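You operate a simulated robot arm through the tools that you are given. There is no shell and no other tool.

Carry out the task below with a simulated two-armed robot. There is one attempt and no reset: what you move stays moved.

Task
Tip the full yellow scoop back into the yellow tub.
Fine: lid off on the bench, spill nothing, scoop back on the bench, lid on again; the other tubs and scoops stay.

The check looks at the end state, three seconds after you hand in, the way a careful person would. Anything else that was tipped, shoved, dropped, spilled or broken makes it a failure. Lids that push on must go on centred and level and be pressed home; caps that screw on are set level and turned clockwise until they are tight.

Robot
Two 7-joint arms with fingered hands on one trunk that stands fixed in place. Base frame: the origin is at the foot of the trunk, x ahead of it, y to its left, z up; the work surface is at about z = 0.8. Readings come in m, rad, newtons and seconds.
The left shoulder is at [0.03, 0.119, 1.119], the right one opposite. With the tool pointing down near the work surface each hand reaches from about 0.1 to 0.74 m from the base axis, measured 20 degrees to its own side. Payload 3.8 kg a hand.
The tool frame of a hand sits at the grasp point between the pads (the TCP): z along the fingers, y along the line on which they close. The tips reach 0.025 m beyond it. The gripper opens to 0.088 m. The gripper's body begins 0.029 m behind the TCP. The gripper is a hand of 4 fingers: y runs from the thumb to the fingers, the wrist lies at [-0.013, -0.106, -0.174] in the tool frame, and closing takes about 1.5 s.
Orientation is that of the tool frame in the base frame, as a unit quaternion [x, y, z, w]. With the fingers straight down and the wrist toward the robot, the tool's x, y and z point along [0, 1, 0], [1, 0, 0] and [0, 0, -1] of the base frame.

Tools
- The arms move only by the tool play_rows. It takes "left_plan", "right_plan" or both (then of equal length, played together; a hand with none holds still); each is a list of rows, each a list of 6 numbers: the shift along the tool's x, y, z in units of 50 mm (1.0 is 50 mm), then the turn, a rotation vector about the tool's x, y, z in units of 5 degrees (1.0 is 5 degrees). In form: [[tx, ty, tz, ax, ay, az], ...]. A call has 1 to 20 rows; each row shifts and turns the commanded pose from where the row before left it, along the tool's axes as they then stand. "left_fingers" and "right_fingers" are, for a hand that has rows, the gripper command, from -1 (shut) to 1 (fully open), values between in proportion, set as the call begins (left out, the last holds). A call with a number of a shift or a turn outside -1 to 1 is refused whole. Rows are played at 5 a second. More than 0.05 m and 0.15 rad between two rows, or a gripper value outside its range, and nothing of the call is played. Where a pose cannot be reached the arm comes as near as it can. A force on the tool above 40 N (or 10 N above the force at the start of the call, whichever is more), or a blocked arm, ends the call early, and 0.2 s more pass. Each finger travels about 0.153 m/s and halts on what it meets, pressing with about 28 N; the grip force reading is that of the motor and also rises with nothing between the fingers. The clock runs only during rows and for 0.2 s after the last one: add rows that do not move to give the fingers time. It gives the time, the measured TCP pose, the force on the tool (base axes), the opening and the grip force at its end, in the units of the frame above (readings bear some noise), with the torque about the TCP (base axes, N m) and any sound that the robot's microphone picked up.
- Cameras (640 x 400 px; columns grow to the right, rows downward): "scene" is now at [0.0606, -0.0019, 1.6694]; the picture's right is [-0.00, -1.00, -0.00], its down [-0.72, 0.00, -0.69] and it looks along [0.69, -0.00, -0.72] (base axes); focal length 322 px, centre (320, 200). "left" rides on the left gripper at [-0.064, -0.083, -0.098] in its tool frame; the picture's right is [-0.62, -0.37, 0.69], its down [0.71, -0.63, 0.30] and it looks along [0.32, 0.68, 0.65] (tool axes); focal length 265 px, centre (320, 200). "right" rides on the right gripper at [0.064, -0.083, -0.098] in its tool frame; the picture's right is [-0.62, 0.37, -0.69], its down [-0.71, -0.63, 0.30] and it looks along [-0.32, 0.68, 0.65] (tool axes); focal length 265 px, centre (320, 200). There is no depth. A picture from a camera that has moved, and an enlarged one, comes with that camera's place and axes in the base frame and with its lens.
- grab_frame(camera): a new picture of that camera. It takes no simulated time.
- lift_body(by): slides the trunk up (or, below 0, down) by that many m; the arms and the scene camera ride with it, the base frame stays. It gives what a move gives, with no picture.
- finger_targets(index, middle, ring, thumb_bend, thumb_turn, hand): sets how far each is bent, from 0 (flat) to 1 (curled in); at 0.3 the hand is open as for a grip, at 0.7 the pads meet at the TCP. One left out holds its place. A second passes; each finger stops where it meets its share of the squeeze, and holds until it gets a number again. A gripper value or a shape takes the hand back. It gives what a move gives, with no picture; readings hold the bend of each and the force on the fingers (four entries, about 0 where the hand has none), thumb and palm. thumb_turn goes from beside the hand (0) to across from the fingers (1), as for a grip.
- hand_shape(shape, hand): the hand has 4 fingers and takes this shape, open, in about a second: jaw (thumb against the fingers, like two jaws); tri (thumb and two fingers); tip (a fingertip pinch); poke (one finger out to press); point (the index stretched); flat (the hand flat); cup (the hand cupped); fist (a fist). The gripper value then closes the fingers along that shape, each until it touches; the sizes above hold for jaw. It gives what a move gives, with no picture.
- turn_head(pan, tilt): turns the head with the scene camera to pan (to the left, within 2.094 rad either way) and tilt (down, from -0.506 to 1.204), counted from straight ahead of the robot. It gives what a move gives.
- zoom(camera, box): a new picture of the part [left, top, right, bottom] of that camera's present view, enlarged. It takes no simulated time.
- close_job(): hands the job in; it is judged then, once.

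Nothing tells you positions but the pictures and the camera data. Unless the task says otherwise, let go and move clear before handing in.

The tools are called by a JSON object that holds its "api" and its "payload". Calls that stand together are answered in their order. play_rows: Moves the arms, as the interface text tells. Its arguments: {"type":"object","properties":{"left_plan":{"type":"array"},"left_fingers":{"type":"number"},"right_plan":{"type":"array"},"right_fingers":{"type":"number"}},"required":[]} The other tools are called the same way: lift_body (by) slides the trunk up or down; hand_shape (shape, hand) gives the hand a shape; finger_targets (index, middle, ring, thumb_bend, thumb_turn, hand) moves the fingers one by one; turn_head (pan, tilt) turns the head that bears the scene camera; grab_frame (camera) takes a picture; zoom (camera, box) takes an enlarged picture of a part of a camera's view; close_job () hands the job in.

At the start:

```text
t: 0.0
left_eef_pos: [0.5749, 0.1472, 1.2078]
left_tool_rot: [0.707, 0.707, 0.001, -0.001]
left_ft_force: [0.4, 0.9, 0.4]
left_moment: [0.02, 0.01, 0.02]
left_finger_gap: 0.0874
left_finger_force: 0.1
left_shape: jaw
left_bend: [0.3, 0.3, 0.3, 0.3, 0.98]
left_finger forces: [0.0, 0.0, 0.0, 0.1, 0.0, 0.1]
right_eef_pos: [0.5335, -0.2612, 1.2939]
right_tool_rot: [0.706, 0.708, 0.001, 0.0]
right_ft_force: [-0.4, 0.1, 0.1]
right_moment: [-0.03, -0.01, 0.03]
right_finger_gap: 0.0878
right_finger_force: 0.1
right_shape: jaw
right_bend: [0.3, 0.3, 0.3, 0.3, 0.98]
right_finger forces: [0.0, 0.0, 0.1, 0.0, 0.0, 0.0]
trunk travel left (down, up): [-0.275, 0.315]
head pan, tilt: [0.0, 0.805]
```

scene: 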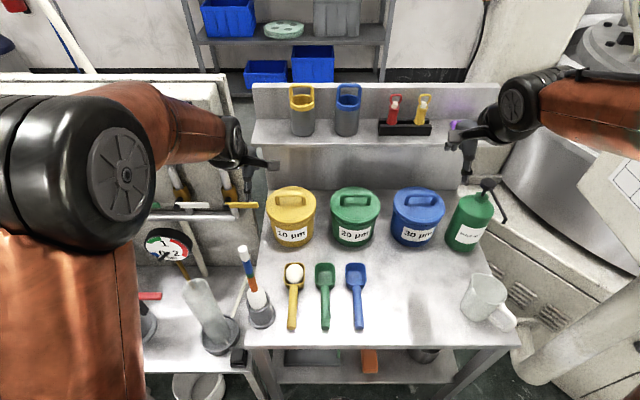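
right: 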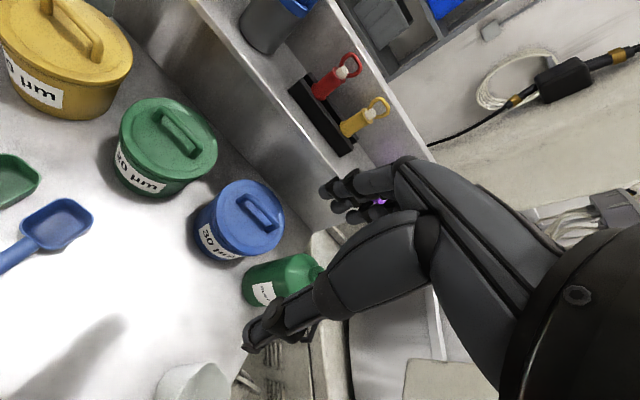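
left: 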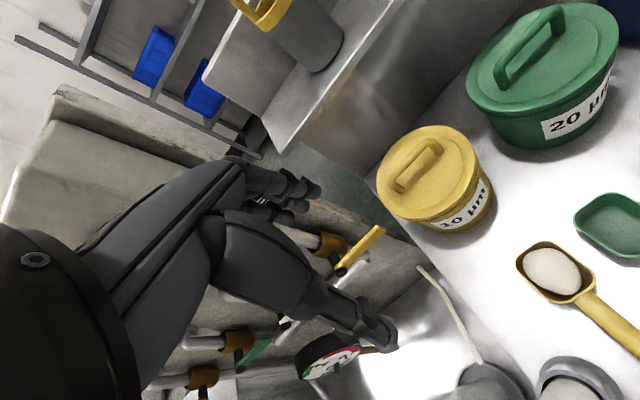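

I see a bench with yellow, green and blue lidded tubs, and a yellow scoop holding powder in front of the yellow tub. I'll look closer before moving anything.

{"api": "zoom", "payload": {"camera": "scene", "box": [230, 170, 390, 270]}}

{"api": "zoom", "payload": {"camera": "scene", "box": [230, 245, 390, 345]}}

{"api": "zoom", "payload": {"camera": "left", "box": [340, 100, 640, 400]}}

```text
4.00 times, centred on (310, 220) of scene
camera zoom: at [0.0606, -0.0019, 1.6694], right [0.0, -1.0, 0.0], down [-0.72, 0.0, -0.69], along [0.69, 0.0, -0.72], focal length 1289 px, centre (360, 120)
```

zoom: 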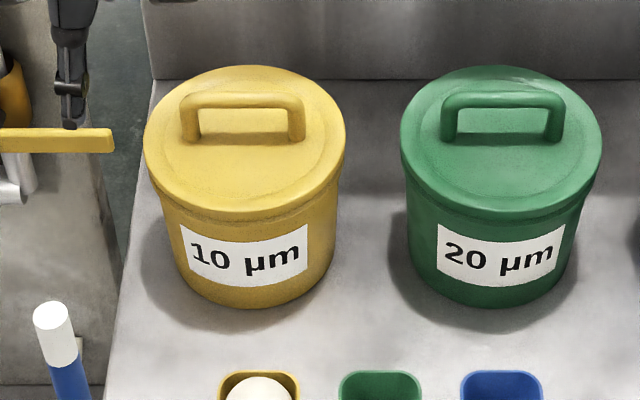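

```text
4.00 times, centred on (310, 295) of scene
camera zoom: at [0.0606, -0.0019, 1.6694], right [0.0, -1.0, 0.0], down [-0.72, 0.0, -0.69], along [0.69, 0.0, -0.72], focal length 1289 px, centre (360, -180)
```

zoom: 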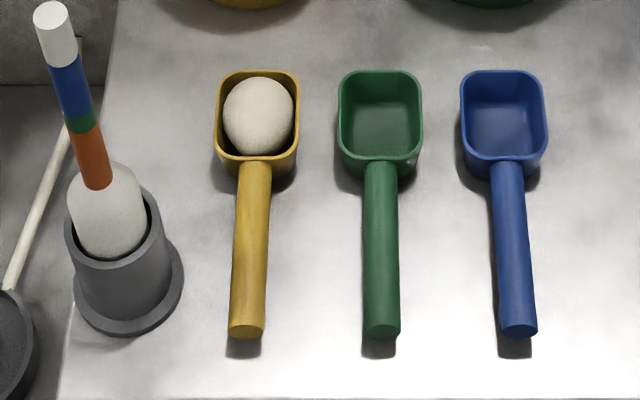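

```text
1.33 times, centred on (490, 250) of left
camera zoom: at [0.4925, 0.0843, 1.3068], right [-0.37, -0.62, -0.69], down [-0.63, 0.71, -0.3], along [0.68, 0.32, -0.65], focal length 354 px, centre (93, 133)
```

zoom: 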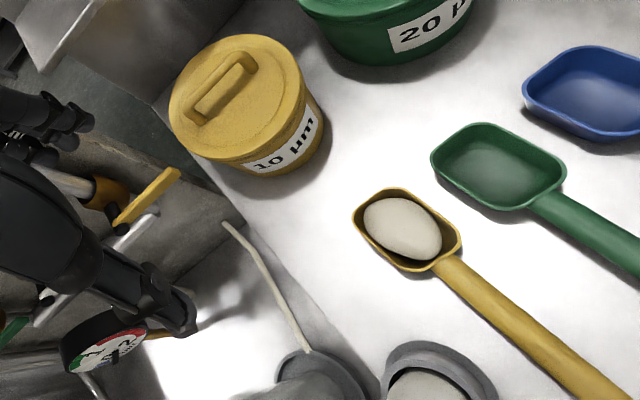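

The yellow tub is at about (0.755, 0.089) with its lid top near z 0.92. The yellow scoop lies along x at y ≈ 0.073, with the bowl near x 0.56 and the handle ending near x 0.41. I'll bring the left hand closer to the tub at height, tilting the fingers a little forward, and see what it can reach.

{"api": "play_rows", "payload": {"left_plan": [[-0.3, 0.5, 0.2, 0, 0, 0], [-0.3, 0.5, 0.2, 0, 0, 0], [-0.3, 0.5, 0.2, 0, 0, 0], [-0.26, 0.5, 0.2, 0, 0, 0], [0, 0, 0, -1, 0, 0], [0, 0, 0, -1, 0, 0], [0, 0, 0, -1, 0, 0], [0, 0, 0, -1, 0, 0], [0, 0, 0, 0, 0, 0]], "left_fingers": 1}}

{"api": "grab_frame", "payload": {"camera": "left"}}

{"api": "grab_frame", "payload": {"camera": "scene"}}

```text
t: 2.0
left_eef_pos: [0.6756, 0.091, 1.1689]
left_tool_rot: [0.696, 0.696, 0.123, 0.122]
left_ft_force: [1.0, -0.3, -0.5]
left_moment: [0.0, 0.03, 0.0]
left_finger_gap: 0.0878
left_finger_force: 0.0
left_shape: jaw
left_bend: [0.3, 0.3, 0.3, 0.3, 0.98]
left_finger forces: [0.1, 0.0, 0.0, 0.1, 0.1, 0.0]
right_eef_pos: [0.5352, -0.2605, 1.2937]
right_tool_rot: [0.707, 0.707, 0.0, 0.001]
right_ft_force: [-0.5, 0.0, 0.6]
right_moment: [-0.03, 0.0, -0.02]
right_finger_gap: 0.0873
right_finger_force: 0.0
right_shape: jaw
right_bend: [0.3, 0.3, 0.3, 0.3, 0.98]
right_finger forces: [0.1, 0.0, 0.0, 0.0, 0.1, 0.0]
trunk travel left (down, up): [-0.275, 0.315]
head pan, tilt: [0.0, 0.805]
```

```text
taken
camera left: at [0.5642, 0.0266, 1.2326], right [-0.11, -0.62, -0.78], down [-0.49, 0.71, -0.5], along [0.87, 0.32, -0.38], focal length 265 px, centre (320, 200)
```

left: 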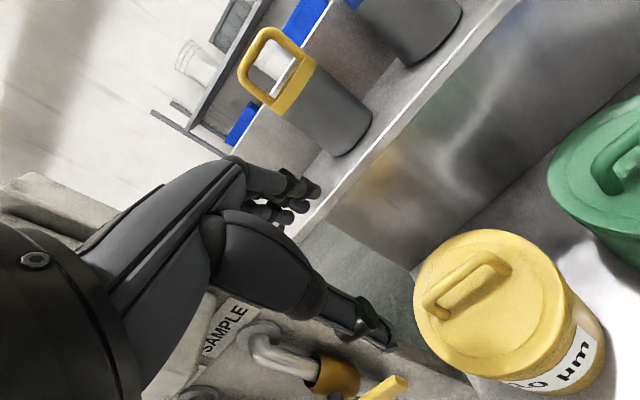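

```text
taken
camera scene: at [0.0609, -0.0018, 1.6694], right [0.0, -1.0, 0.0], down [-0.72, 0.0, -0.69], along [0.69, 0.0, -0.72], focal length 322 px, centre (320, 200)
```

scene: 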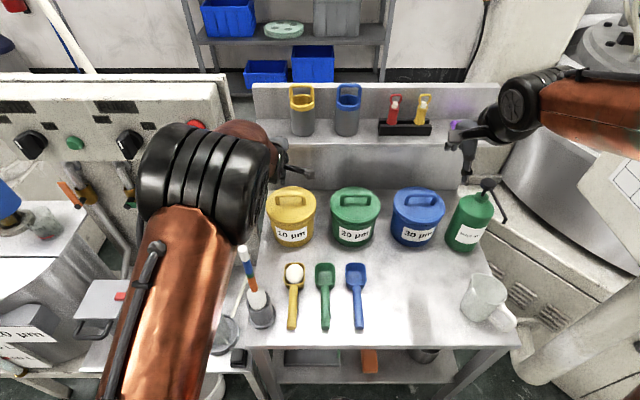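

The arm reached this pose. I'll look at the lid's handle closely from both cameras to get its size and height.

{"api": "zoom", "payload": {"camera": "left", "box": [390, 220, 630, 400]}}

{"api": "zoom", "payload": {"camera": "scene", "box": [255, 175, 335, 255]}}

{"api": "zoom", "payload": {"camera": "scene", "box": [240, 80, 480, 220]}}

```text
2.22 times, centred on (510, 310) of left
camera zoom: at [0.5642, 0.0266, 1.2326], right [-0.11, -0.62, -0.78], down [-0.49, 0.71, -0.5], along [0.87, 0.32, -0.38], focal length 590 px, centre (-102, -44)
```

zoom: 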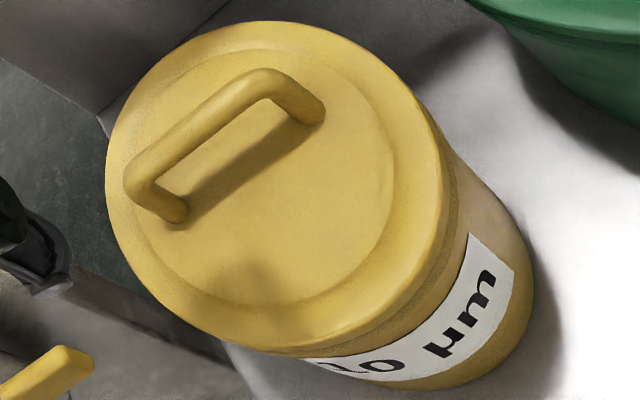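

```text
5.00 times, centred on (295, 215) of scene
camera zoom: at [0.0609, -0.0018, 1.6694], right [0.0, -1.0, 0.0], down [-0.72, 0.0, -0.69], along [0.69, 0.0, -0.72], focal length 1612 px, centre (445, 125)
```

zoom: 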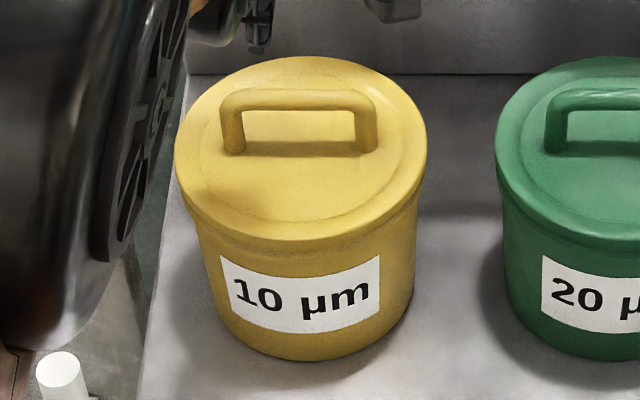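

```text
2.67 times, centred on (360, 150) of scene
camera zoom: at [0.0609, -0.0018, 1.6694], right [0.0, -1.0, 0.0], down [-0.72, 0.0, -0.69], along [0.69, 0.0, -0.72], focal length 860 px, centre (213, 333)
```

zoom: 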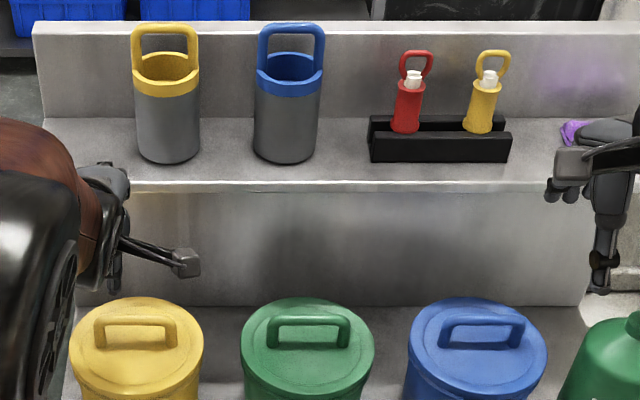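

I put the lid handle's bar at about (0.753, 0.088, 0.972) and the lid surface at z ≈ 0.927. The shelf edge is near x 0.83, z 1.10, so I'll go down in front of the tub, move forward under the shelf and stop above the bar.

{"api": "play_rows", "payload": {"left_plan": [[-0.01, -0.22, 0.6, 0, 0, 0], [-0.01, -0.22, 0.6, 0, 0, 0], [-0.01, -0.22, 0.6, 0, 0, 0], [-0.01, -0.22, 0.6, 0, 0, 0], [0, 0.366, 0.133, 0, 0, 0], [0, 0.366, 0.133, 0, 0, 0], [0, 0.366, 0.133, 0, 0, 0], [0, 0.366, 0.133, 0, 0, 0], [0, 0, 0, 0, 0, 0], [0, 0, 0, 0, 0, 0]]}}

{"api": "grab_frame", "payload": {"camera": "left"}}

{"api": "zoom", "payload": {"camera": "scene", "box": [220, 120, 400, 260]}}

{"api": "zoom", "payload": {"camera": "right", "box": [0, 0, 300, 200]}}

```text
t: 4.2
left_eef_pos: [0.7526, 0.0883, 1.0411]
left_tool_rot: [0.696, 0.697, 0.123, 0.122]
left_ft_force: [-0.6, 0.3, -0.1]
left_moment: [0.02, 0.02, -0.04]
left_finger_gap: 0.0877
left_finger_force: 0.1
left_shape: jaw
left_bend: [0.3, 0.3, 0.3, 0.3, 0.98]
left_finger forces: [0.1, 0.0, 0.0, 0.0, 0.0, 0.0]
right_eef_pos: [0.5343, -0.2584, 1.2947]
right_tool_rot: [0.708, 0.707, 0.0, 0.0]
right_ft_force: [0.4, 0.4, -0.7]
right_moment: [0.01, 0.0, -0.01]
right_finger_gap: 0.0875
right_finger_force: 0.0
right_shape: jaw
right_bend: [0.3, 0.3, 0.3, 0.3, 0.98]
right_finger forces: [0.1, 0.1, 0.0, 0.0, 0.0, 0.0]
trunk travel left (down, up): [-0.275, 0.315]
head pan, tilt: [0.0, 0.805]
```

```text
taken
camera left: at [0.6427, 0.0242, 1.1046], right [-0.11, -0.62, -0.78], down [-0.49, 0.71, -0.5], along [0.87, 0.32, -0.38], focal length 265 px, centre (320, 200)
```

left: 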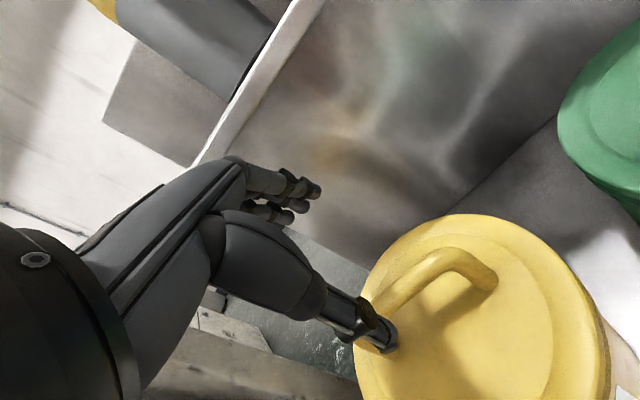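

```text
2.86 times, centred on (310, 190) of scene
camera zoom: at [0.0609, -0.0019, 1.6694], right [0.0, -1.0, 0.0], down [-0.72, 0.0, -0.69], along [0.69, 0.0, -0.72], focal length 921 px, centre (349, 229)
```

zoom: 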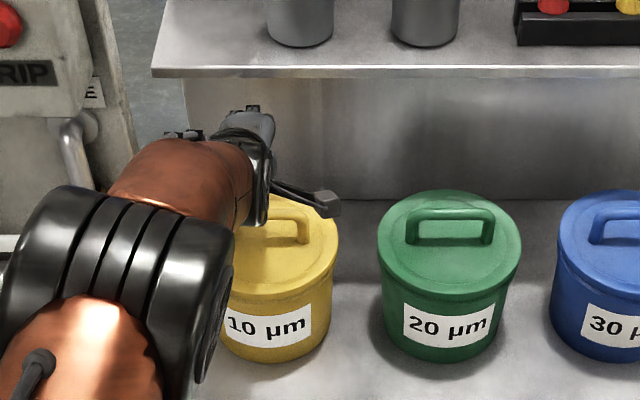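

```text
2.00 times, centred on (150, 100) of right
camera zoom: at [0.4504, -0.1954, 1.3927], right [0.37, -0.62, 0.69], down [-0.63, -0.71, -0.3], along [0.68, -0.32, -0.65], focal length 531 px, centre (660, 400)
```

zoom: 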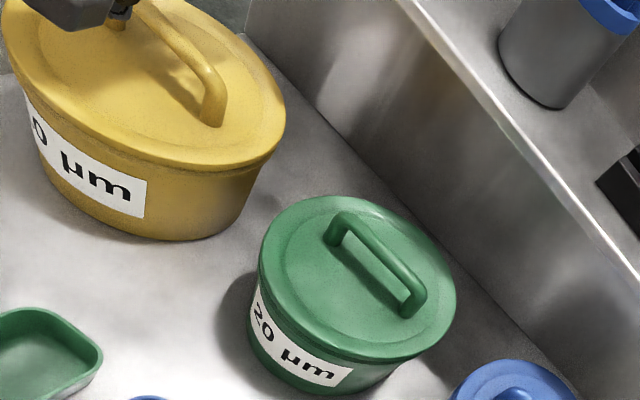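

The hand is above the handle. I'll lower it slowly so the bar sits between the thumb and the fingers.

{"api": "play_rows", "payload": {"left_plan": [[0, -0.08, 0.22, 0, 0, 0], [0, -0.08, 0.22, 0, 0, 0], [0, -0.08, 0.22, 0, 0, 0], [0, -0.08, 0.22, 0, 0, 0], [0, -0.08, 0.22, 0, 0, 0], [0, -0.08, 0.22, 0, 0, 0], [0, 0, 0, 0, 0, 0], [0, 0, 0, 0, 0, 0]]}}

{"api": "grab_frame", "payload": {"camera": "left"}}

{"api": "zoom", "payload": {"camera": "scene", "box": [220, 120, 400, 260]}}

{"api": "zoom", "payload": {"camera": "right", "box": [0, 0, 240, 150]}}

```text
t: 6.0
left_eef_pos: [0.7531, 0.0869, 0.9766]
left_tool_rot: [0.696, 0.695, 0.127, 0.128]
left_ft_force: [2.6, -0.1, 32.9]
left_moment: [-0.1, 1.43, 0.03]
left_finger_gap: 0.0863
left_finger_force: 0.1
left_shape: jaw
left_bend: [0.3, 0.3, 0.3, 0.29, 0.98]
left_finger forces: [0.0, 0.1, 0.0, 0.1, 32.9, 0.1]
right_eef_pos: [0.5312, -0.2605, 1.2963]
right_tool_rot: [0.708, 0.707, 0.002, 0.002]
right_ft_force: [0.9, 0.6, 0.2]
right_moment: [0.0, 0.01, -0.02]
right_finger_gap: 0.0876
right_finger_force: 0.1
right_shape: jaw
right_bend: [0.3, 0.3, 0.3, 0.3, 0.98]
right_finger forces: [0.1, 0.1, 0.0, 0.0, 0.0, 0.0]
trunk travel left (down, up): [-0.275, 0.315]
head pan, tilt: [0.0, 0.805]
```

```text
taken
camera left: at [0.6408, 0.0232, 1.0405], right [-0.1, -0.62, -0.78], down [-0.48, 0.71, -0.51], along [0.87, 0.32, -0.37], focal length 265 px, centre (320, 200)
```

left: 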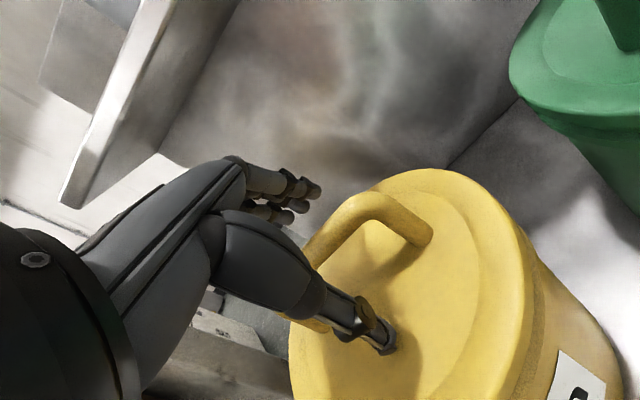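

```text
2.86 times, centred on (310, 190) of scene
camera zoom: at [0.0559, -0.0027, 1.6698], right [0.0, -1.0, 0.0], down [-0.72, 0.0, -0.7], along [0.7, 0.0, -0.72], focal length 921 px, centre (349, 229)
```

zoom: 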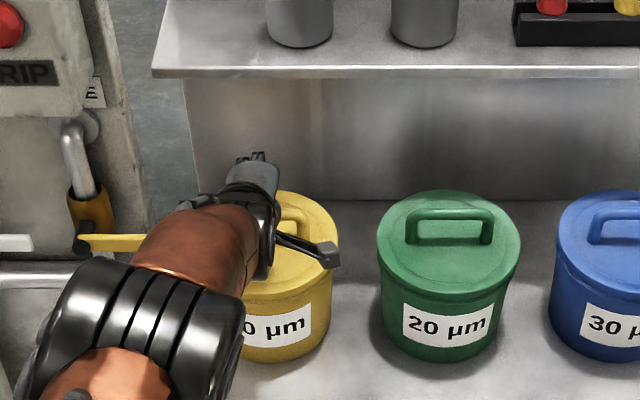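

```text
2.67 times, centred on (120, 75) of right
camera zoom: at [0.4463, -0.1961, 1.3943], right [0.37, -0.62, 0.69], down [-0.63, -0.71, -0.31], along [0.69, -0.32, -0.65], focal length 708 px, centre (853, 533)
```

zoom: 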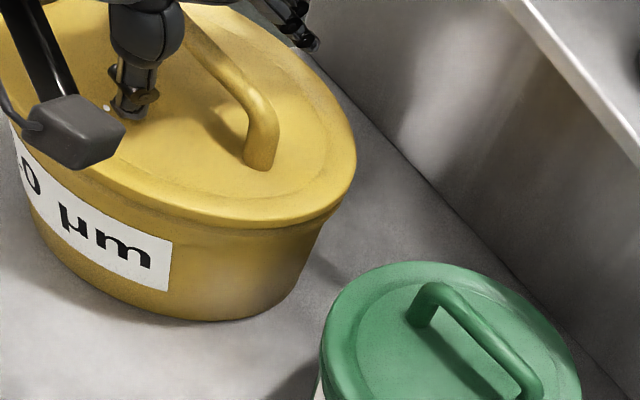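

The thumb tip is pressing on the lid with about 33 N, so I'll back up about 12 mm, half-close the hand and check again.

{"api": "play_rows", "payload": {"left_plan": [[0, 0.04, -0.112, 0, 0, 0], [0, 0.04, -0.112, 0, 0, 0], [0, 0, 0, 0, 0, 0]]}}

{"api": "play_rows", "payload": {"left_plan": [[0, 0, 0, 0, 0, 0], [0, 0, 0, 0, 0, 0], [0, 0, 0, 0, 0, 0], [0, 0, 0, 0, 0, 0]], "left_fingers": 0.0}}

{"api": "grab_frame", "payload": {"camera": "left"}}

{"api": "zoom", "payload": {"camera": "right", "box": [0, 0, 240, 150]}}

```text
t: 6.8
left_eef_pos: [0.75, 0.0882, 0.9792]
left_tool_rot: [0.698, 0.696, 0.12, 0.12]
left_ft_force: [-0.2, 0.6, 0.2]
left_moment: [-0.01, -0.06, 0.02]
left_finger_gap: 0.0876
left_finger_force: 0.0
left_shape: jaw
left_bend: [0.3, 0.3, 0.3, 0.3, 0.98]
left_finger forces: [0.1, 0.0, 0.0, 0.1, 0.0, 0.0]
right_eef_pos: [0.5341, -0.2601, 1.2949]
right_tool_rot: [0.707, 0.707, 0.0, 0.0]
right_ft_force: [0.0, -0.2, -0.4]
right_moment: [-0.01, -0.03, 0.05]
right_finger_gap: 0.0877
right_finger_force: 0.1
right_shape: jaw
right_bend: [0.3, 0.3, 0.3, 0.3, 0.98]
right_finger forces: [0.0, 0.1, 0.0, 0.1, 0.0, 0.0]
trunk travel left (down, up): [-0.275, 0.315]
head pan, tilt: [0.0, 0.805]
```

```text
t: 7.8
left_eef_pos: [0.7531, 0.0873, 0.9814]
left_tool_rot: [0.697, 0.696, 0.123, 0.123]
left_ft_force: [-0.2, 0.0, -0.1]
left_moment: [0.03, -0.02, -0.02]
left_finger_gap: 0.0443
left_finger_force: 0.1
left_shape: jaw
left_bend: [0.74, 0.44, 0.41, 0.69, 1.0]
left_finger forces: [0.1, 0.0, 0.0, 0.1, 0.1, 0.0]
right_eef_pos: [0.5337, -0.2603, 1.2926]
right_tool_rot: [0.707, 0.707, 0.0, 0.0]
right_ft_force: [-0.6, -0.2, -0.5]
right_moment: [-0.02, 0.02, -0.02]
right_finger_gap: 0.0877
right_finger_force: 0.1
right_shape: jaw
right_bend: [0.3, 0.3, 0.3, 0.3, 0.98]
right_finger forces: [0.0, 0.0, 0.0, 0.0, 0.1, 0.0]
trunk travel left (down, up): [-0.275, 0.315]
head pan, tilt: [0.0, 0.805]
```

```text
taken
camera left: at [0.6414, 0.0238, 1.0462], right [-0.11, -0.62, -0.78], down [-0.49, 0.71, -0.5], along [0.87, 0.32, -0.38], focal length 265 px, centre (320, 200)
```

left: 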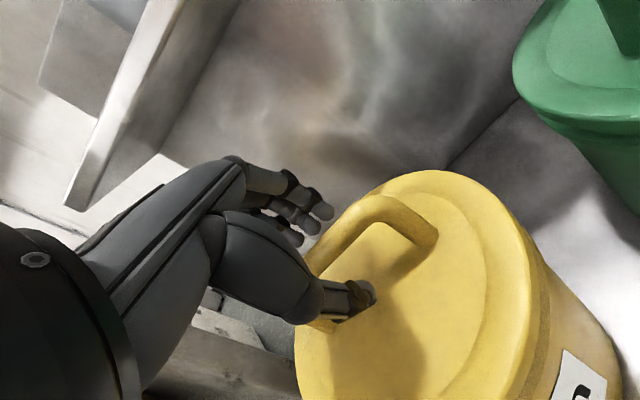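

```text
2.67 times, centred on (120, 75) of right
camera zoom: at [0.4502, -0.1955, 1.3927], right [0.37, -0.62, 0.69], down [-0.63, -0.71, -0.3], along [0.68, -0.32, -0.65], focal length 708 px, centre (853, 533)
```

zoom: 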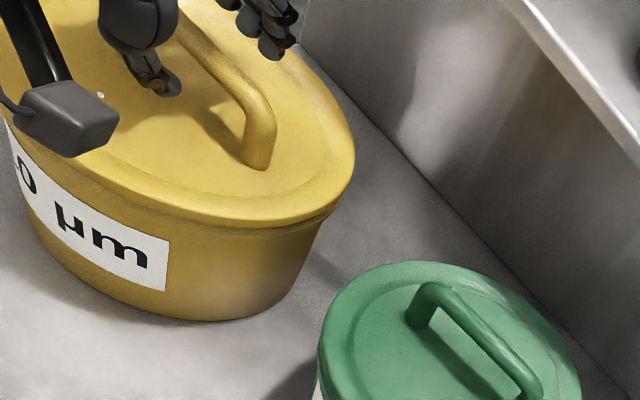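

The bar lies between the thumb and the fingers with no contact force. I'll lower a few millimetres and close the grip.

{"api": "play_rows", "payload": {"left_plan": [[0, -0.02, 0.056, 0, 0, 0], [0, -0.02, 0.056, 0, 0, 0], [0, 0, 0, 0, 0, 0]]}}

{"api": "play_rows", "payload": {"left_plan": [[0, 0, 0, 0, 0, 0], [0, 0, 0, 0, 0, 0], [0, 0, 0, 0, 0, 0], [0, 0, 0, 0, 0, 0], [0, 0, 0, 0, 0, 0], [0, 0, 0, 0, 0, 0], [0, 0, 0, 0, 0, 0]], "left_fingers": -1}}

{"api": "grab_frame", "payload": {"camera": "left"}}

{"api": "zoom", "payload": {"camera": "right", "box": [0, 0, 240, 150]}}

```text
t: 8.6
left_eef_pos: [0.7534, 0.0873, 0.9744]
left_tool_rot: [0.696, 0.697, 0.123, 0.122]
left_ft_force: [0.1, 0.1, -0.6]
left_moment: [0.0, -0.01, 0.04]
left_finger_gap: 0.0445
left_finger_force: 0.1
left_shape: jaw
left_bend: [0.74, 0.44, 0.41, 0.69, 1.0]
left_finger forces: [0.0, 0.1, 0.0, 0.0, 0.0, 0.0]
right_eef_pos: [0.5341, -0.2601, 1.2946]
right_tool_rot: [0.707, 0.707, 0.0, 0.0]
right_ft_force: [-0.1, -0.4, 0.3]
right_moment: [0.01, 0.0, 0.0]
right_finger_gap: 0.0879
right_finger_force: 0.1
right_shape: jaw
right_bend: [0.3, 0.3, 0.3, 0.3, 0.98]
right_finger forces: [0.0, 0.0, 0.0, 0.0, 0.0, 0.0]
trunk travel left (down, up): [-0.275, 0.315]
head pan, tilt: [0.0, 0.805]
```

```text
t: 10.2
left_eef_pos: [0.7529, 0.0873, 0.9756]
left_tool_rot: [0.697, 0.696, 0.123, 0.123]
left_ft_force: [-0.7, 0.5, -1.0]
left_moment: [0.01, -0.04, -0.01]
left_finger_gap: 0.0
left_finger_force: 27.6
left_shape: jaw
left_bend: [0.7, 0.7, 0.7, 0.77, 1.0]
left_finger forces: [3.6, 0.0, 2.1, 0.0, 6.0, 0.1]
right_eef_pos: [0.5349, -0.2601, 1.2944]
right_tool_rot: [0.708, 0.707, 0.0, 0.0]
right_ft_force: [0.3, -0.4, -0.3]
right_moment: [-0.01, 0.02, 0.01]
right_finger_gap: 0.0876
right_finger_force: 0.1
right_shape: jaw
right_bend: [0.3, 0.3, 0.3, 0.3, 0.98]
right_finger forces: [0.0, 0.1, 0.1, 0.1, 0.0, 0.0]
trunk travel left (down, up): [-0.275, 0.315]
head pan, tilt: [0.0, 0.805]
```

```text
taken
camera left: at [0.6415, 0.0242, 1.0399], right [-0.11, -0.62, -0.78], down [-0.49, 0.71, -0.5], along [0.87, 0.32, -0.38], focal length 265 px, centre (320, 200)
```

left: 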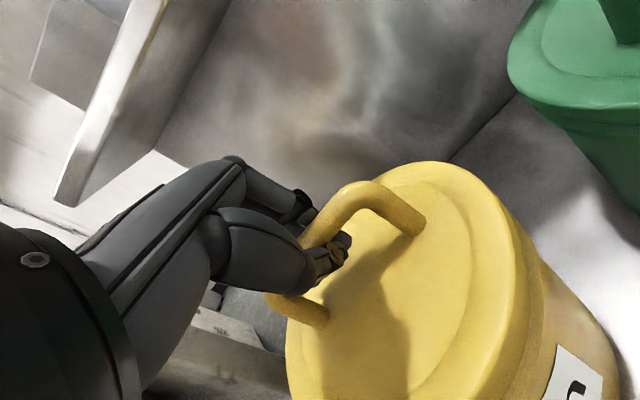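

```text
2.67 times, centred on (120, 75) of right
camera zoom: at [0.4503, -0.1955, 1.3927], right [0.37, -0.62, 0.69], down [-0.63, -0.71, -0.3], along [0.68, -0.32, -0.65], focal length 708 px, centre (853, 533)
```

zoom: 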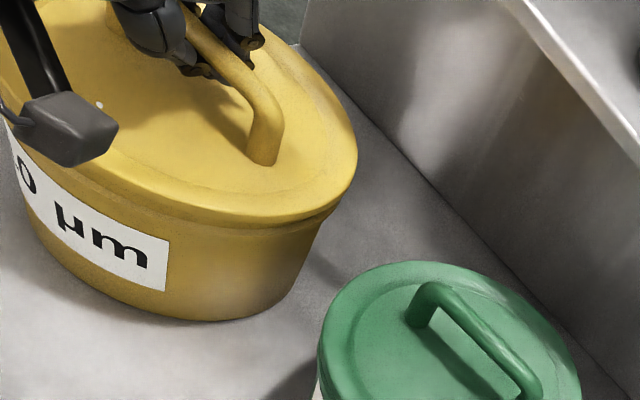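

{"api": "zoom", "payload": {"camera": "left", "box": [180, 130, 460, 350]}}

{"api": "zoom", "payload": {"camera": "right", "box": [30, 0, 130, 60]}}

{"api": "zoom", "payload": {"camera": "scene", "box": [250, 150, 350, 250]}}

```text
1.82 times, centred on (320, 240) of left
camera zoom: at [0.6415, 0.0242, 1.0399], right [-0.11, -0.62, -0.78], down [-0.49, 0.71, -0.5], along [0.87, 0.32, -0.38], focal length 483 px, centre (320, 127)
```

zoom: 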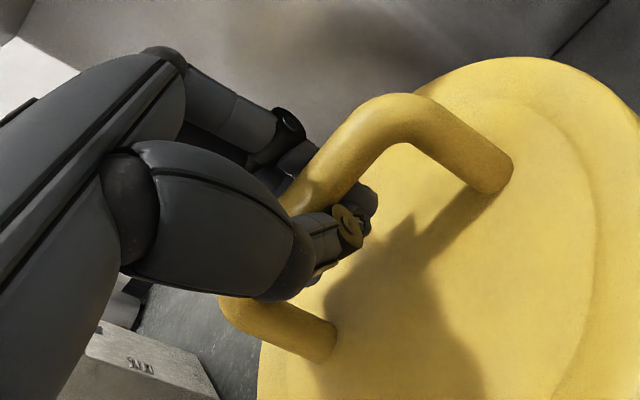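

```text
6.40 times, centred on (80, 30) of right
camera zoom: at [0.4503, -0.1955, 1.3927], right [0.37, -0.62, 0.69], down [-0.63, -0.71, -0.3], along [0.68, -0.32, -0.65], focal length 1699 px, centre (1856, 1288)
```

zoom: 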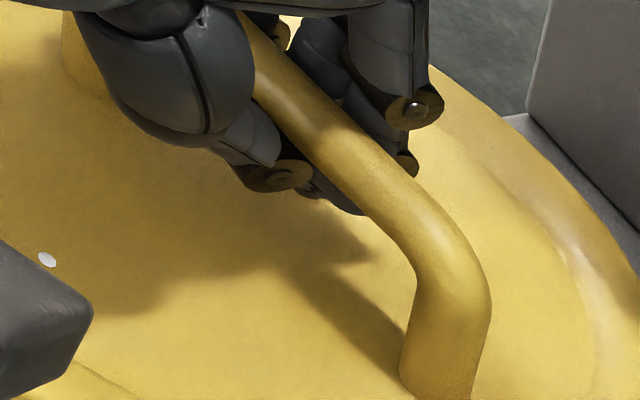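

```text
4.00 times, centred on (300, 200) of scene
camera zoom: at [0.0607, -0.002, 1.6694], right [0.0, -1.0, 0.0], down [-0.72, 0.0, -0.69], along [0.69, 0.0, -0.72], focal length 1289 px, centre (400, 200)
```

zoom: 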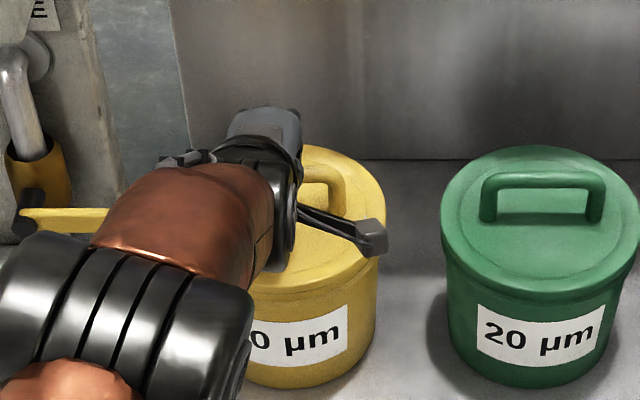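

The tips closed underneath the bar, with a gap reading of 0, so the bar sits higher than I estimated at about z 0.984. I'll reopen, raise the hand about 10 mm and pinch the bar itself.

{"api": "play_rows", "payload": {"left_plan": [[0, 0, 0, 0, 0, 0], [0, 0, 0, 0, 0, 0], [0, 0, 0, 0, 0, 0], [0, 0, 0, 0, 0, 0], [0, 0, 0, 0, 0, 0]], "left_fingers": 0.0}}

{"api": "play_rows", "payload": {"left_plan": [[0, 0.034, -0.094, 0, 0, 0], [0, 0.034, -0.094, 0, 0, 0], [0, 0, 0, 0, 0, 0]]}}

{"api": "play_rows", "payload": {"left_plan": [[0, 0, 0, 0, 0, 0], [0, 0, 0, 0, 0, 0], [0, 0, 0, 0, 0, 0], [0, 0, 0, 0, 0, 0], [0, 0, 0, 0, 0, 0], [0, 0, 0, 0, 0, 0], [0, 0, 0, 0, 0, 0]], "left_fingers": -1}}

{"api": "zoom", "payload": {"camera": "left", "box": [180, 130, 460, 350]}}

{"api": "zoom", "payload": {"camera": "right", "box": [30, 0, 130, 60]}}

```text
t: 11.4
left_eef_pos: [0.7522, 0.0876, 0.9748]
left_tool_rot: [0.697, 0.695, 0.123, 0.123]
left_ft_force: [0.1, -1.0, 0.0]
left_moment: [0.0, 0.01, 0.03]
left_finger_gap: 0.0435
left_finger_force: 0.1
left_shape: jaw
left_bend: [0.74, 0.45, 0.41, 0.7, 1.0]
left_finger forces: [0.1, 0.1, 0.0, 0.0, 0.1, 0.1]
right_eef_pos: [0.535, -0.2609, 1.2942]
right_tool_rot: [0.707, 0.707, -0.001, -0.001]
right_ft_force: [0.0, -0.2, -1.1]
right_moment: [0.01, 0.03, 0.0]
right_finger_gap: 0.0877
right_finger_force: 0.0
right_shape: jaw
right_bend: [0.3, 0.3, 0.3, 0.3, 0.98]
right_finger forces: [0.0, 0.0, 0.0, 0.1, 0.1, 0.0]
trunk travel left (down, up): [-0.275, 0.315]
head pan, tilt: [0.0, 0.805]
```

```text
t: 12.2
left_eef_pos: [0.7531, 0.0885, 0.9851]
left_tool_rot: [0.697, 0.696, 0.122, 0.123]
left_ft_force: [0.0, 0.1, 0.8]
left_moment: [-0.04, -0.01, 0.0]
left_finger_gap: 0.0436
left_finger_force: 0.1
left_shape: jaw
left_bend: [0.74, 0.45, 0.41, 0.7, 1.0]
left_finger forces: [0.1, 0.0, 0.0, 0.0, 0.0, 0.0]
right_eef_pos: [0.5351, -0.2599, 1.2937]
right_tool_rot: [0.707, 0.707, 0.001, 0.0]
right_ft_force: [-0.1, 0.8, 0.8]
right_moment: [-0.01, 0.01, 0.02]
right_finger_gap: 0.0876
right_finger_force: 0.1
right_shape: jaw
right_bend: [0.3, 0.3, 0.3, 0.3, 0.98]
right_finger forces: [0.0, 0.0, 0.1, 0.0, 0.0, 0.0]
trunk travel left (down, up): [-0.275, 0.315]
head pan, tilt: [0.0, 0.805]
```

```text
t: 13.8
left_eef_pos: [0.7518, 0.0891, 0.9848]
left_tool_rot: [0.696, 0.696, 0.123, 0.122]
left_ft_force: [-0.7, 0.2, -1.1]
left_moment: [0.01, -0.05, -0.01]
left_finger_gap: 0.0035
left_finger_force: 28.3
left_shape: jaw
left_bend: [0.7, 0.7, 0.7, 0.8, 1.0]
left_finger forces: [1.9, 0.0, 1.2, 0.1, 1.3, 0.1]
right_eef_pos: [0.5334, -0.2588, 1.295]
right_tool_rot: [0.707, 0.707, 0.0, 0.0]
right_ft_force: [0.1, -0.7, 0.2]
right_moment: [0.02, 0.01, 0.03]
right_finger_gap: 0.0879
right_finger_force: 0.2
right_shape: jaw
right_bend: [0.3, 0.3, 0.3, 0.3, 0.98]
right_finger forces: [0.0, 0.0, 0.0, 0.0, 0.0, 0.1]
trunk travel left (down, up): [-0.275, 0.315]
head pan, tilt: [0.0, 0.805]
```

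```text
1.82 times, centred on (320, 240) of left
camera zoom: at [0.6416, 0.0248, 1.0501], right [-0.11, -0.62, -0.78], down [-0.49, 0.71, -0.5], along [0.87, 0.32, -0.38], focal length 483 px, centre (320, 127)
```

zoom: 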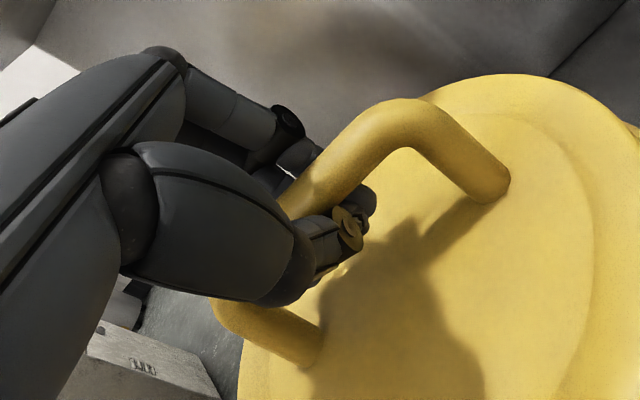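

```text
6.40 times, centred on (80, 30) of right
camera zoom: at [0.4503, -0.1955, 1.3927], right [0.37, -0.62, 0.69], down [-0.63, -0.71, -0.3], along [0.68, -0.32, -0.65], focal length 1699 px, centre (1856, 1288)
```

zoom: 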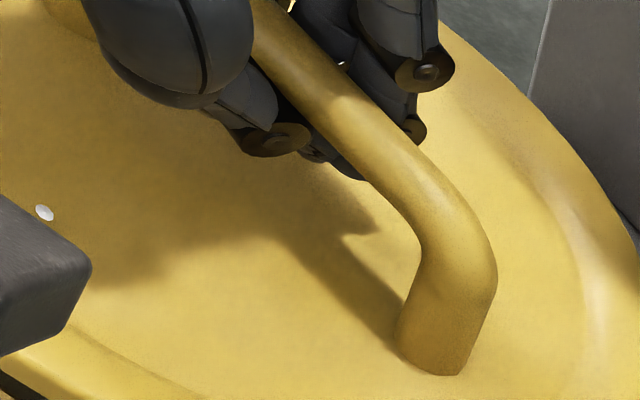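

The lid looks shifted in the right camera view, so I'll check whether it has already lifted.

{"api": "zoom", "payload": {"camera": "right", "box": [0, 0, 240, 150]}}

{"api": "zoom", "payload": {"camera": "scene", "box": [250, 150, 350, 250]}}

{"api": "grab_frame", "payload": {"camera": "left"}}

```text
2.67 times, centred on (120, 75) of right
camera zoom: at [0.4503, -0.1955, 1.3927], right [0.37, -0.62, 0.69], down [-0.63, -0.71, -0.3], along [0.68, -0.32, -0.65], focal length 708 px, centre (853, 533)
```

zoom: 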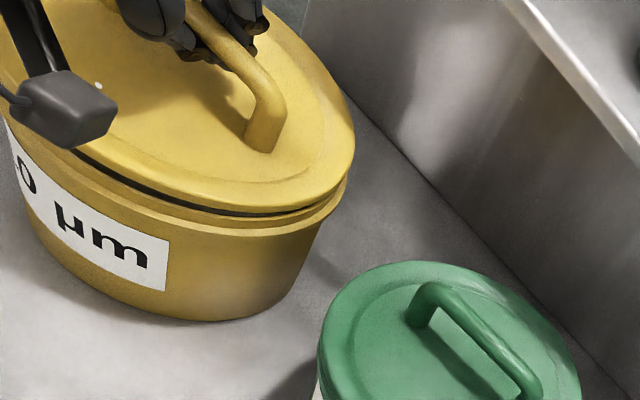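

```text
4.00 times, centred on (300, 200) of scene
camera zoom: at [0.0607, -0.002, 1.6694], right [0.0, -1.0, 0.0], down [-0.72, 0.0, -0.69], along [0.69, 0.0, -0.72], focal length 1289 px, centre (400, 200)
```

zoom: 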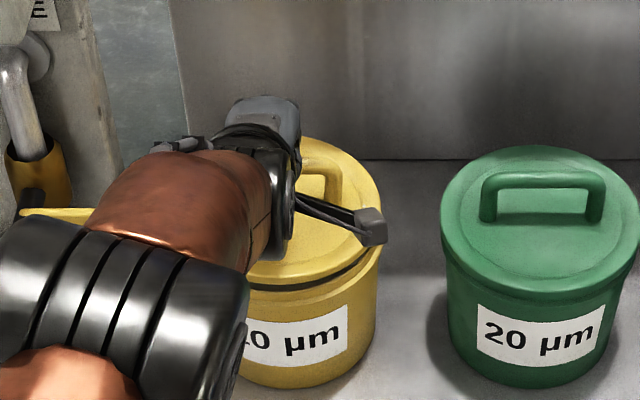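

```text
taken
camera left: at [0.6416, 0.0248, 1.0501], right [-0.11, -0.62, -0.78], down [-0.49, 0.71, -0.5], along [0.87, 0.32, -0.38], focal length 265 px, centre (320, 200)
```

left: 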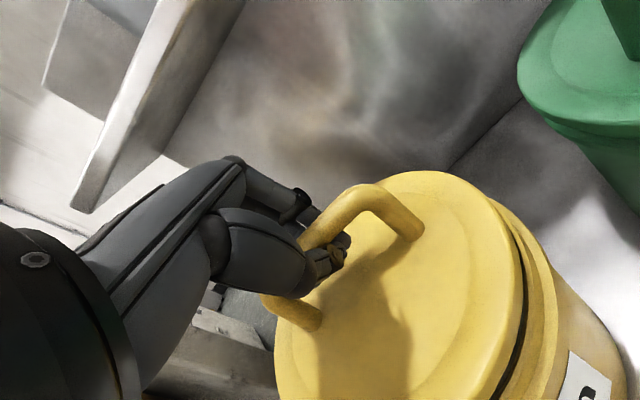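

The lid is lifting off freely with the hand, with no sticking, and its bar is caged in the closed fingers. I'll raise it straight up about 45 mm and check it.

{"api": "play_rows", "payload": {"left_plan": [[0, 0.034, -0.094, 0, 0, 0], [0, 0.051, -0.141, 0, 0, 0], [0, 0.068, -0.188, 0, 0, 0], [0, 0.068, -0.188, 0, 0, 0], [0, 0.068, -0.188, 0, 0, 0], [0, 0.034, -0.094, 0, 0, 0], [0, 0, 0, 0, 0, 0]]}}

{"api": "grab_frame", "payload": {"camera": "left"}}

{"api": "zoom", "payload": {"camera": "scene", "box": [230, 130, 370, 250]}}

{"api": "zoom", "payload": {"camera": "right", "box": [0, 0, 240, 150]}}

```text
t: 15.4
left_eef_pos: [0.7533, 0.0875, 1.0337]
left_tool_rot: [0.696, 0.697, 0.123, 0.122]
left_ft_force: [0.3, 0.3, -0.8]
left_moment: [0.01, -0.02, 0.0]
left_finger_gap: 0.0034
left_finger_force: 28.1
left_shape: jaw
left_bend: [0.7, 0.7, 0.7, 0.8, 1.0]
left_finger forces: [2.0, 0.0, 1.3, 0.0, 1.5, 0.0]
right_eef_pos: [0.5345, -0.2594, 1.2945]
right_tool_rot: [0.706, 0.708, 0.0, 0.0]
right_ft_force: [-0.1, -0.1, -0.4]
right_moment: [-0.02, 0.03, -0.04]
right_finger_gap: 0.0875
right_finger_force: 0.1
right_shape: jaw
right_bend: [0.3, 0.3, 0.3, 0.3, 0.98]
right_finger forces: [0.0, 0.0, 0.0, 0.0, 0.0, 0.0]
trunk travel left (down, up): [-0.275, 0.315]
head pan, tilt: [0.0, 0.805]
```

```text
taken
camera left: at [0.6419, 0.024, 1.0976], right [-0.11, -0.62, -0.78], down [-0.49, 0.71, -0.5], along [0.87, 0.32, -0.38], focal length 265 px, centre (320, 200)
```

left: 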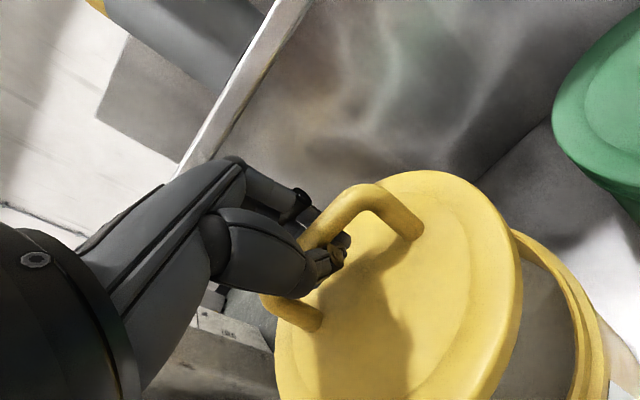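

```text
3.33 times, centred on (300, 190) of scene
camera zoom: at [0.0607, -0.0019, 1.6694], right [0.0, -1.0, 0.0], down [-0.72, 0.0, -0.69], along [0.69, 0.0, -0.72], focal length 1074 px, centre (387, 233)
```

zoom: 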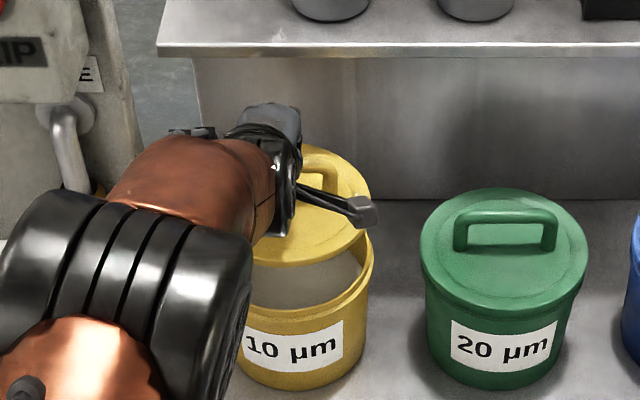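

```text
2.67 times, centred on (120, 75) of right
camera zoom: at [0.4503, -0.1954, 1.3927], right [0.37, -0.62, 0.69], down [-0.63, -0.71, -0.3], along [0.68, -0.32, -0.65], focal length 708 px, centre (853, 533)
```

zoom: 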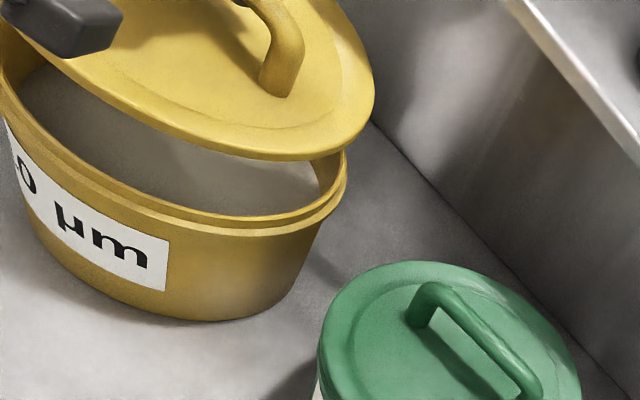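

The lid is clear of the tub and the tub hasn't moved. I'll draw it back a little, raise it over the green tub's handle and carry it to the empty bench area on the right, while the right arm moves aside and turns to watch.

{"api": "play_rows", "payload": {"left_plan": [[0, -0.376, -0.137, 0, 0, 0], [0, -0.376, -0.137, 0, 0, 0], [0, -0.376, -0.137, 0, 0, 0], [0, -0.376, -0.137, 0, 0, 0], [0, 0.114, -0.313, 0, 0, 0], [0, 0.114, -0.313, 0, 0, 0], [0, 0.114, -0.313, 0, 0, 0], [0, 0, 0, 0, 0, 0]], "right_plan": [[-0.4, -0.2, 0.15, 0, 0, 0], [-0.4, -0.2, 0.15, 0, 0, 0], [-0.4, -0.2, 0.15, 0, 0, 0], [-0.4, -0.2, 0.15, 0, 0, 0], [-0.4, -0.2, 0.15, 0, 0, 0], [-0.4, -0.2, 0.15, 0, 0, 0], [-0.4, -0.2, 0.15, 0, 0, 0], [-0.4, -0.2, 0.15, 0, 0, 0]]}}

{"api": "grab_frame", "payload": {"camera": "scene"}}

{"api": "grab_frame", "payload": {"camera": "left"}}

```text
t: 17.2
left_eef_pos: [0.6725, 0.087, 1.0828]
left_tool_rot: [0.697, 0.696, 0.122, 0.123]
left_ft_force: [-0.2, 0.8, -0.4]
left_moment: [0.05, -0.01, 0.01]
left_finger_gap: 0.0035
left_finger_force: 28.0
left_shape: jaw
left_bend: [0.7, 0.7, 0.7, 0.8, 1.0]
left_finger forces: [1.9, 0.0, 1.4, 0.0, 1.5, 0.1]
right_eef_pos: [0.4553, -0.4223, 1.2345]
right_tool_rot: [0.708, 0.706, 0.0, 0.0]
right_ft_force: [0.5, 0.1, 0.4]
right_moment: [-0.02, -0.01, 0.01]
right_finger_gap: 0.0875
right_finger_force: 0.0
right_shape: jaw
right_bend: [0.3, 0.3, 0.3, 0.3, 0.98]
right_finger forces: [0.0, 0.0, 0.0, 0.1, 0.1, 0.1]
trunk travel left (down, up): [-0.275, 0.315]
head pan, tilt: [0.0, 0.805]
```

```text
taken
camera scene: at [0.0608, -0.0027, 1.6694], right [0.0, -1.0, 0.0], down [-0.72, 0.0, -0.69], along [0.69, 0.0, -0.72], focal length 322 px, centre (320, 200)
```

scene: 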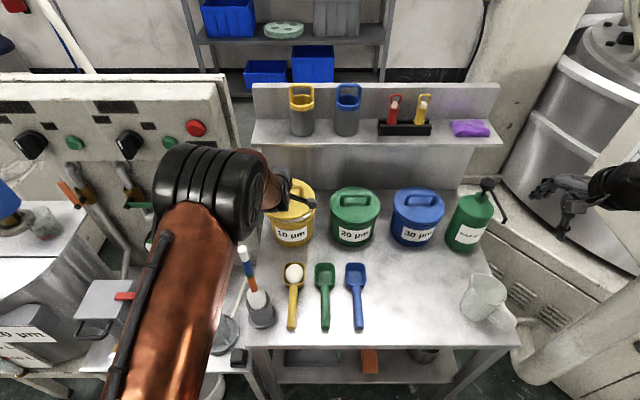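

```text
taken
camera left: at [0.5621, 0.0228, 1.1473], right [-0.11, -0.62, -0.78], down [-0.49, 0.72, -0.5], along [0.87, 0.32, -0.38], focal length 265 px, centre (320, 200)
```

left: 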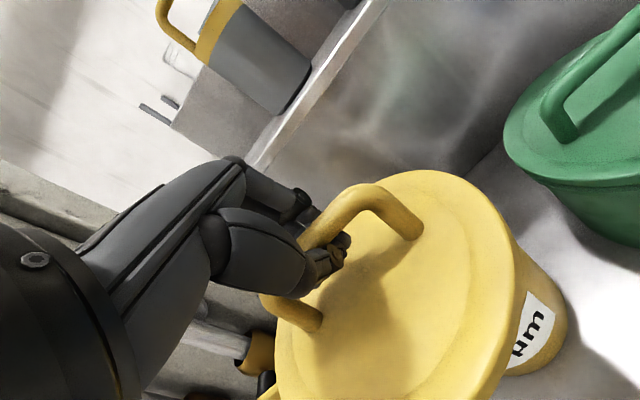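

The lid is stable in the hand. I'll carry it diagonally to above the free area at about (0.50, -0.26) and turn the right hand's camera toward the work.

{"api": "play_rows", "payload": {"left_plan": [[-0.25, -0.114, -0.042, 0, 0, 0], [-0.497, -0.228, -0.083, 0, 0, 0], [-0.497, -0.228, -0.083, 0, 0, 0], [-0.497, -0.228, -0.083, 0, 0, 0], [-0.497, -0.228, -0.083, 0, 0, 0], [-0.497, -0.228, -0.083, 0, 0, 0], [-0.497, -0.228, -0.083, 0, 0, 0], [-0.497, -0.228, -0.083, 0, 0, 0], [-0.497, -0.228, -0.083, 0, 0, 0], [-0.497, -0.228, -0.083, 0, 0, 0], [-0.497, -0.228, -0.083, 0, 0, 0], [-0.497, -0.228, -0.083, 0, 0, 0], [-0.497, -0.228, -0.083, 0, 0, 0], [-0.497, -0.228, -0.083, 0, 0, 0], [-0.25, -0.114, -0.042, 0, 0, 0], [0, 0, 0, 0, 0, 0]], "right_plan": [[0, 0, 0, 0, 0, -1], [0, 0, 0, 0, 0, -1], [0, 0, 0, 0, 0, -1], [0, 0, 0, 0, 0, -1], [0, 0, 0, 0, 0, -1], [0, 0, 0, 0, 0, -1], [0, 0, 0, 0, 0, -1], [0, 0, 0, 0, 0, -1], [0, 0, 0, 0, 0, -1], [0, 0, 0, 0, 0, -1], [0, 0, 0, 0, 0, 0], [0, 0, 0, 0, 0, 0], [0, 0, 0, 0, 0, 0], [0, 0, 0, 0, 0, 0], [0, 0, 0, 0, 0, 0], [0, 0, 0, 0, 0, 0]]}}

{"api": "grab_frame", "payload": {"camera": "scene"}}

{"api": "grab_frame", "payload": {"camera": "right"}}

{"api": "grab_frame", "payload": {"camera": "left"}}

```text
t: 20.0
left_eef_pos: [0.5607, -0.1873, 1.1415]
left_tool_rot: [0.647, 0.741, 0.062, 0.171]
left_ft_force: [0.1, -0.9, -1.3]
left_moment: [-0.01, 0.01, 0.03]
left_finger_gap: 0.0034
left_finger_force: 28.2
left_shape: jaw
left_bend: [0.7, 0.7, 0.7, 0.8, 1.0]
left_finger forces: [2.0, 0.0, 0.9, 0.1, 1.6, 0.0]
right_eef_pos: [0.4547, -0.4197, 1.2358]
right_tool_rot: [0.341, 0.94, -0.001, 0.003]
right_ft_force: [-0.1, 0.7, 0.0]
right_moment: [0.0, 0.0, -0.03]
right_finger_gap: 0.0877
right_finger_force: 0.1
right_shape: jaw
right_bend: [0.3, 0.3, 0.3, 0.3, 0.98]
right_finger forces: [0.1, 0.0, 0.0, 0.1, 0.0, 0.0]
trunk travel left (down, up): [-0.275, 0.315]
head pan, tilt: [0.0, 0.805]
stopped in row 13 (left hand): the arm was blocked; the commanded pose is now the measured one
```

```text
taken
camera scene: at [0.0602, -0.0032, 1.6694], right [0.0, -1.0, 0.0], down [-0.72, 0.0, -0.69], along [0.69, 0.0, -0.72], focal length 322 px, centre (320, 200)
```

scene: 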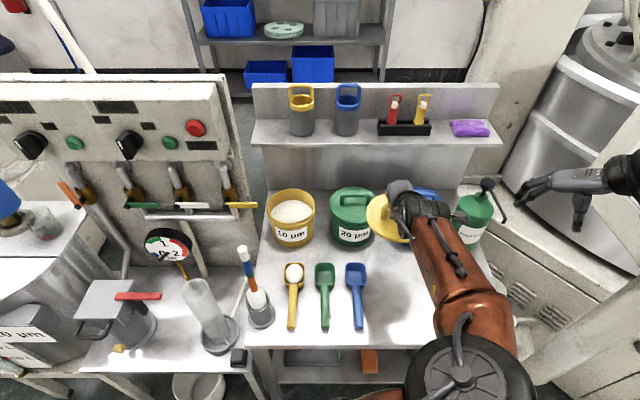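

```text
taken
camera right: at [0.3507, -0.4426, 1.3341], right [0.71, -0.11, 0.7], down [0.14, -0.94, -0.3], along [0.69, 0.32, -0.65], focal length 265 px, centre (320, 200)
```

right: 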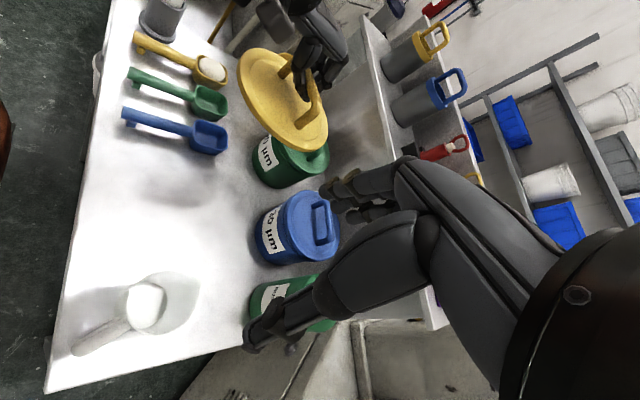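

```text
taken
camera left: at [0.4562, -0.25, 1.2187], right [-0.05, -0.75, -0.66], down [-0.56, 0.56, -0.6], along [0.82, 0.34, -0.45], focal length 265 px, centre (320, 200)
```

left: 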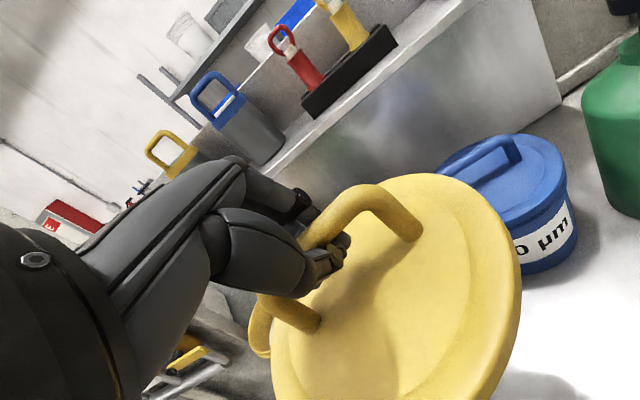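

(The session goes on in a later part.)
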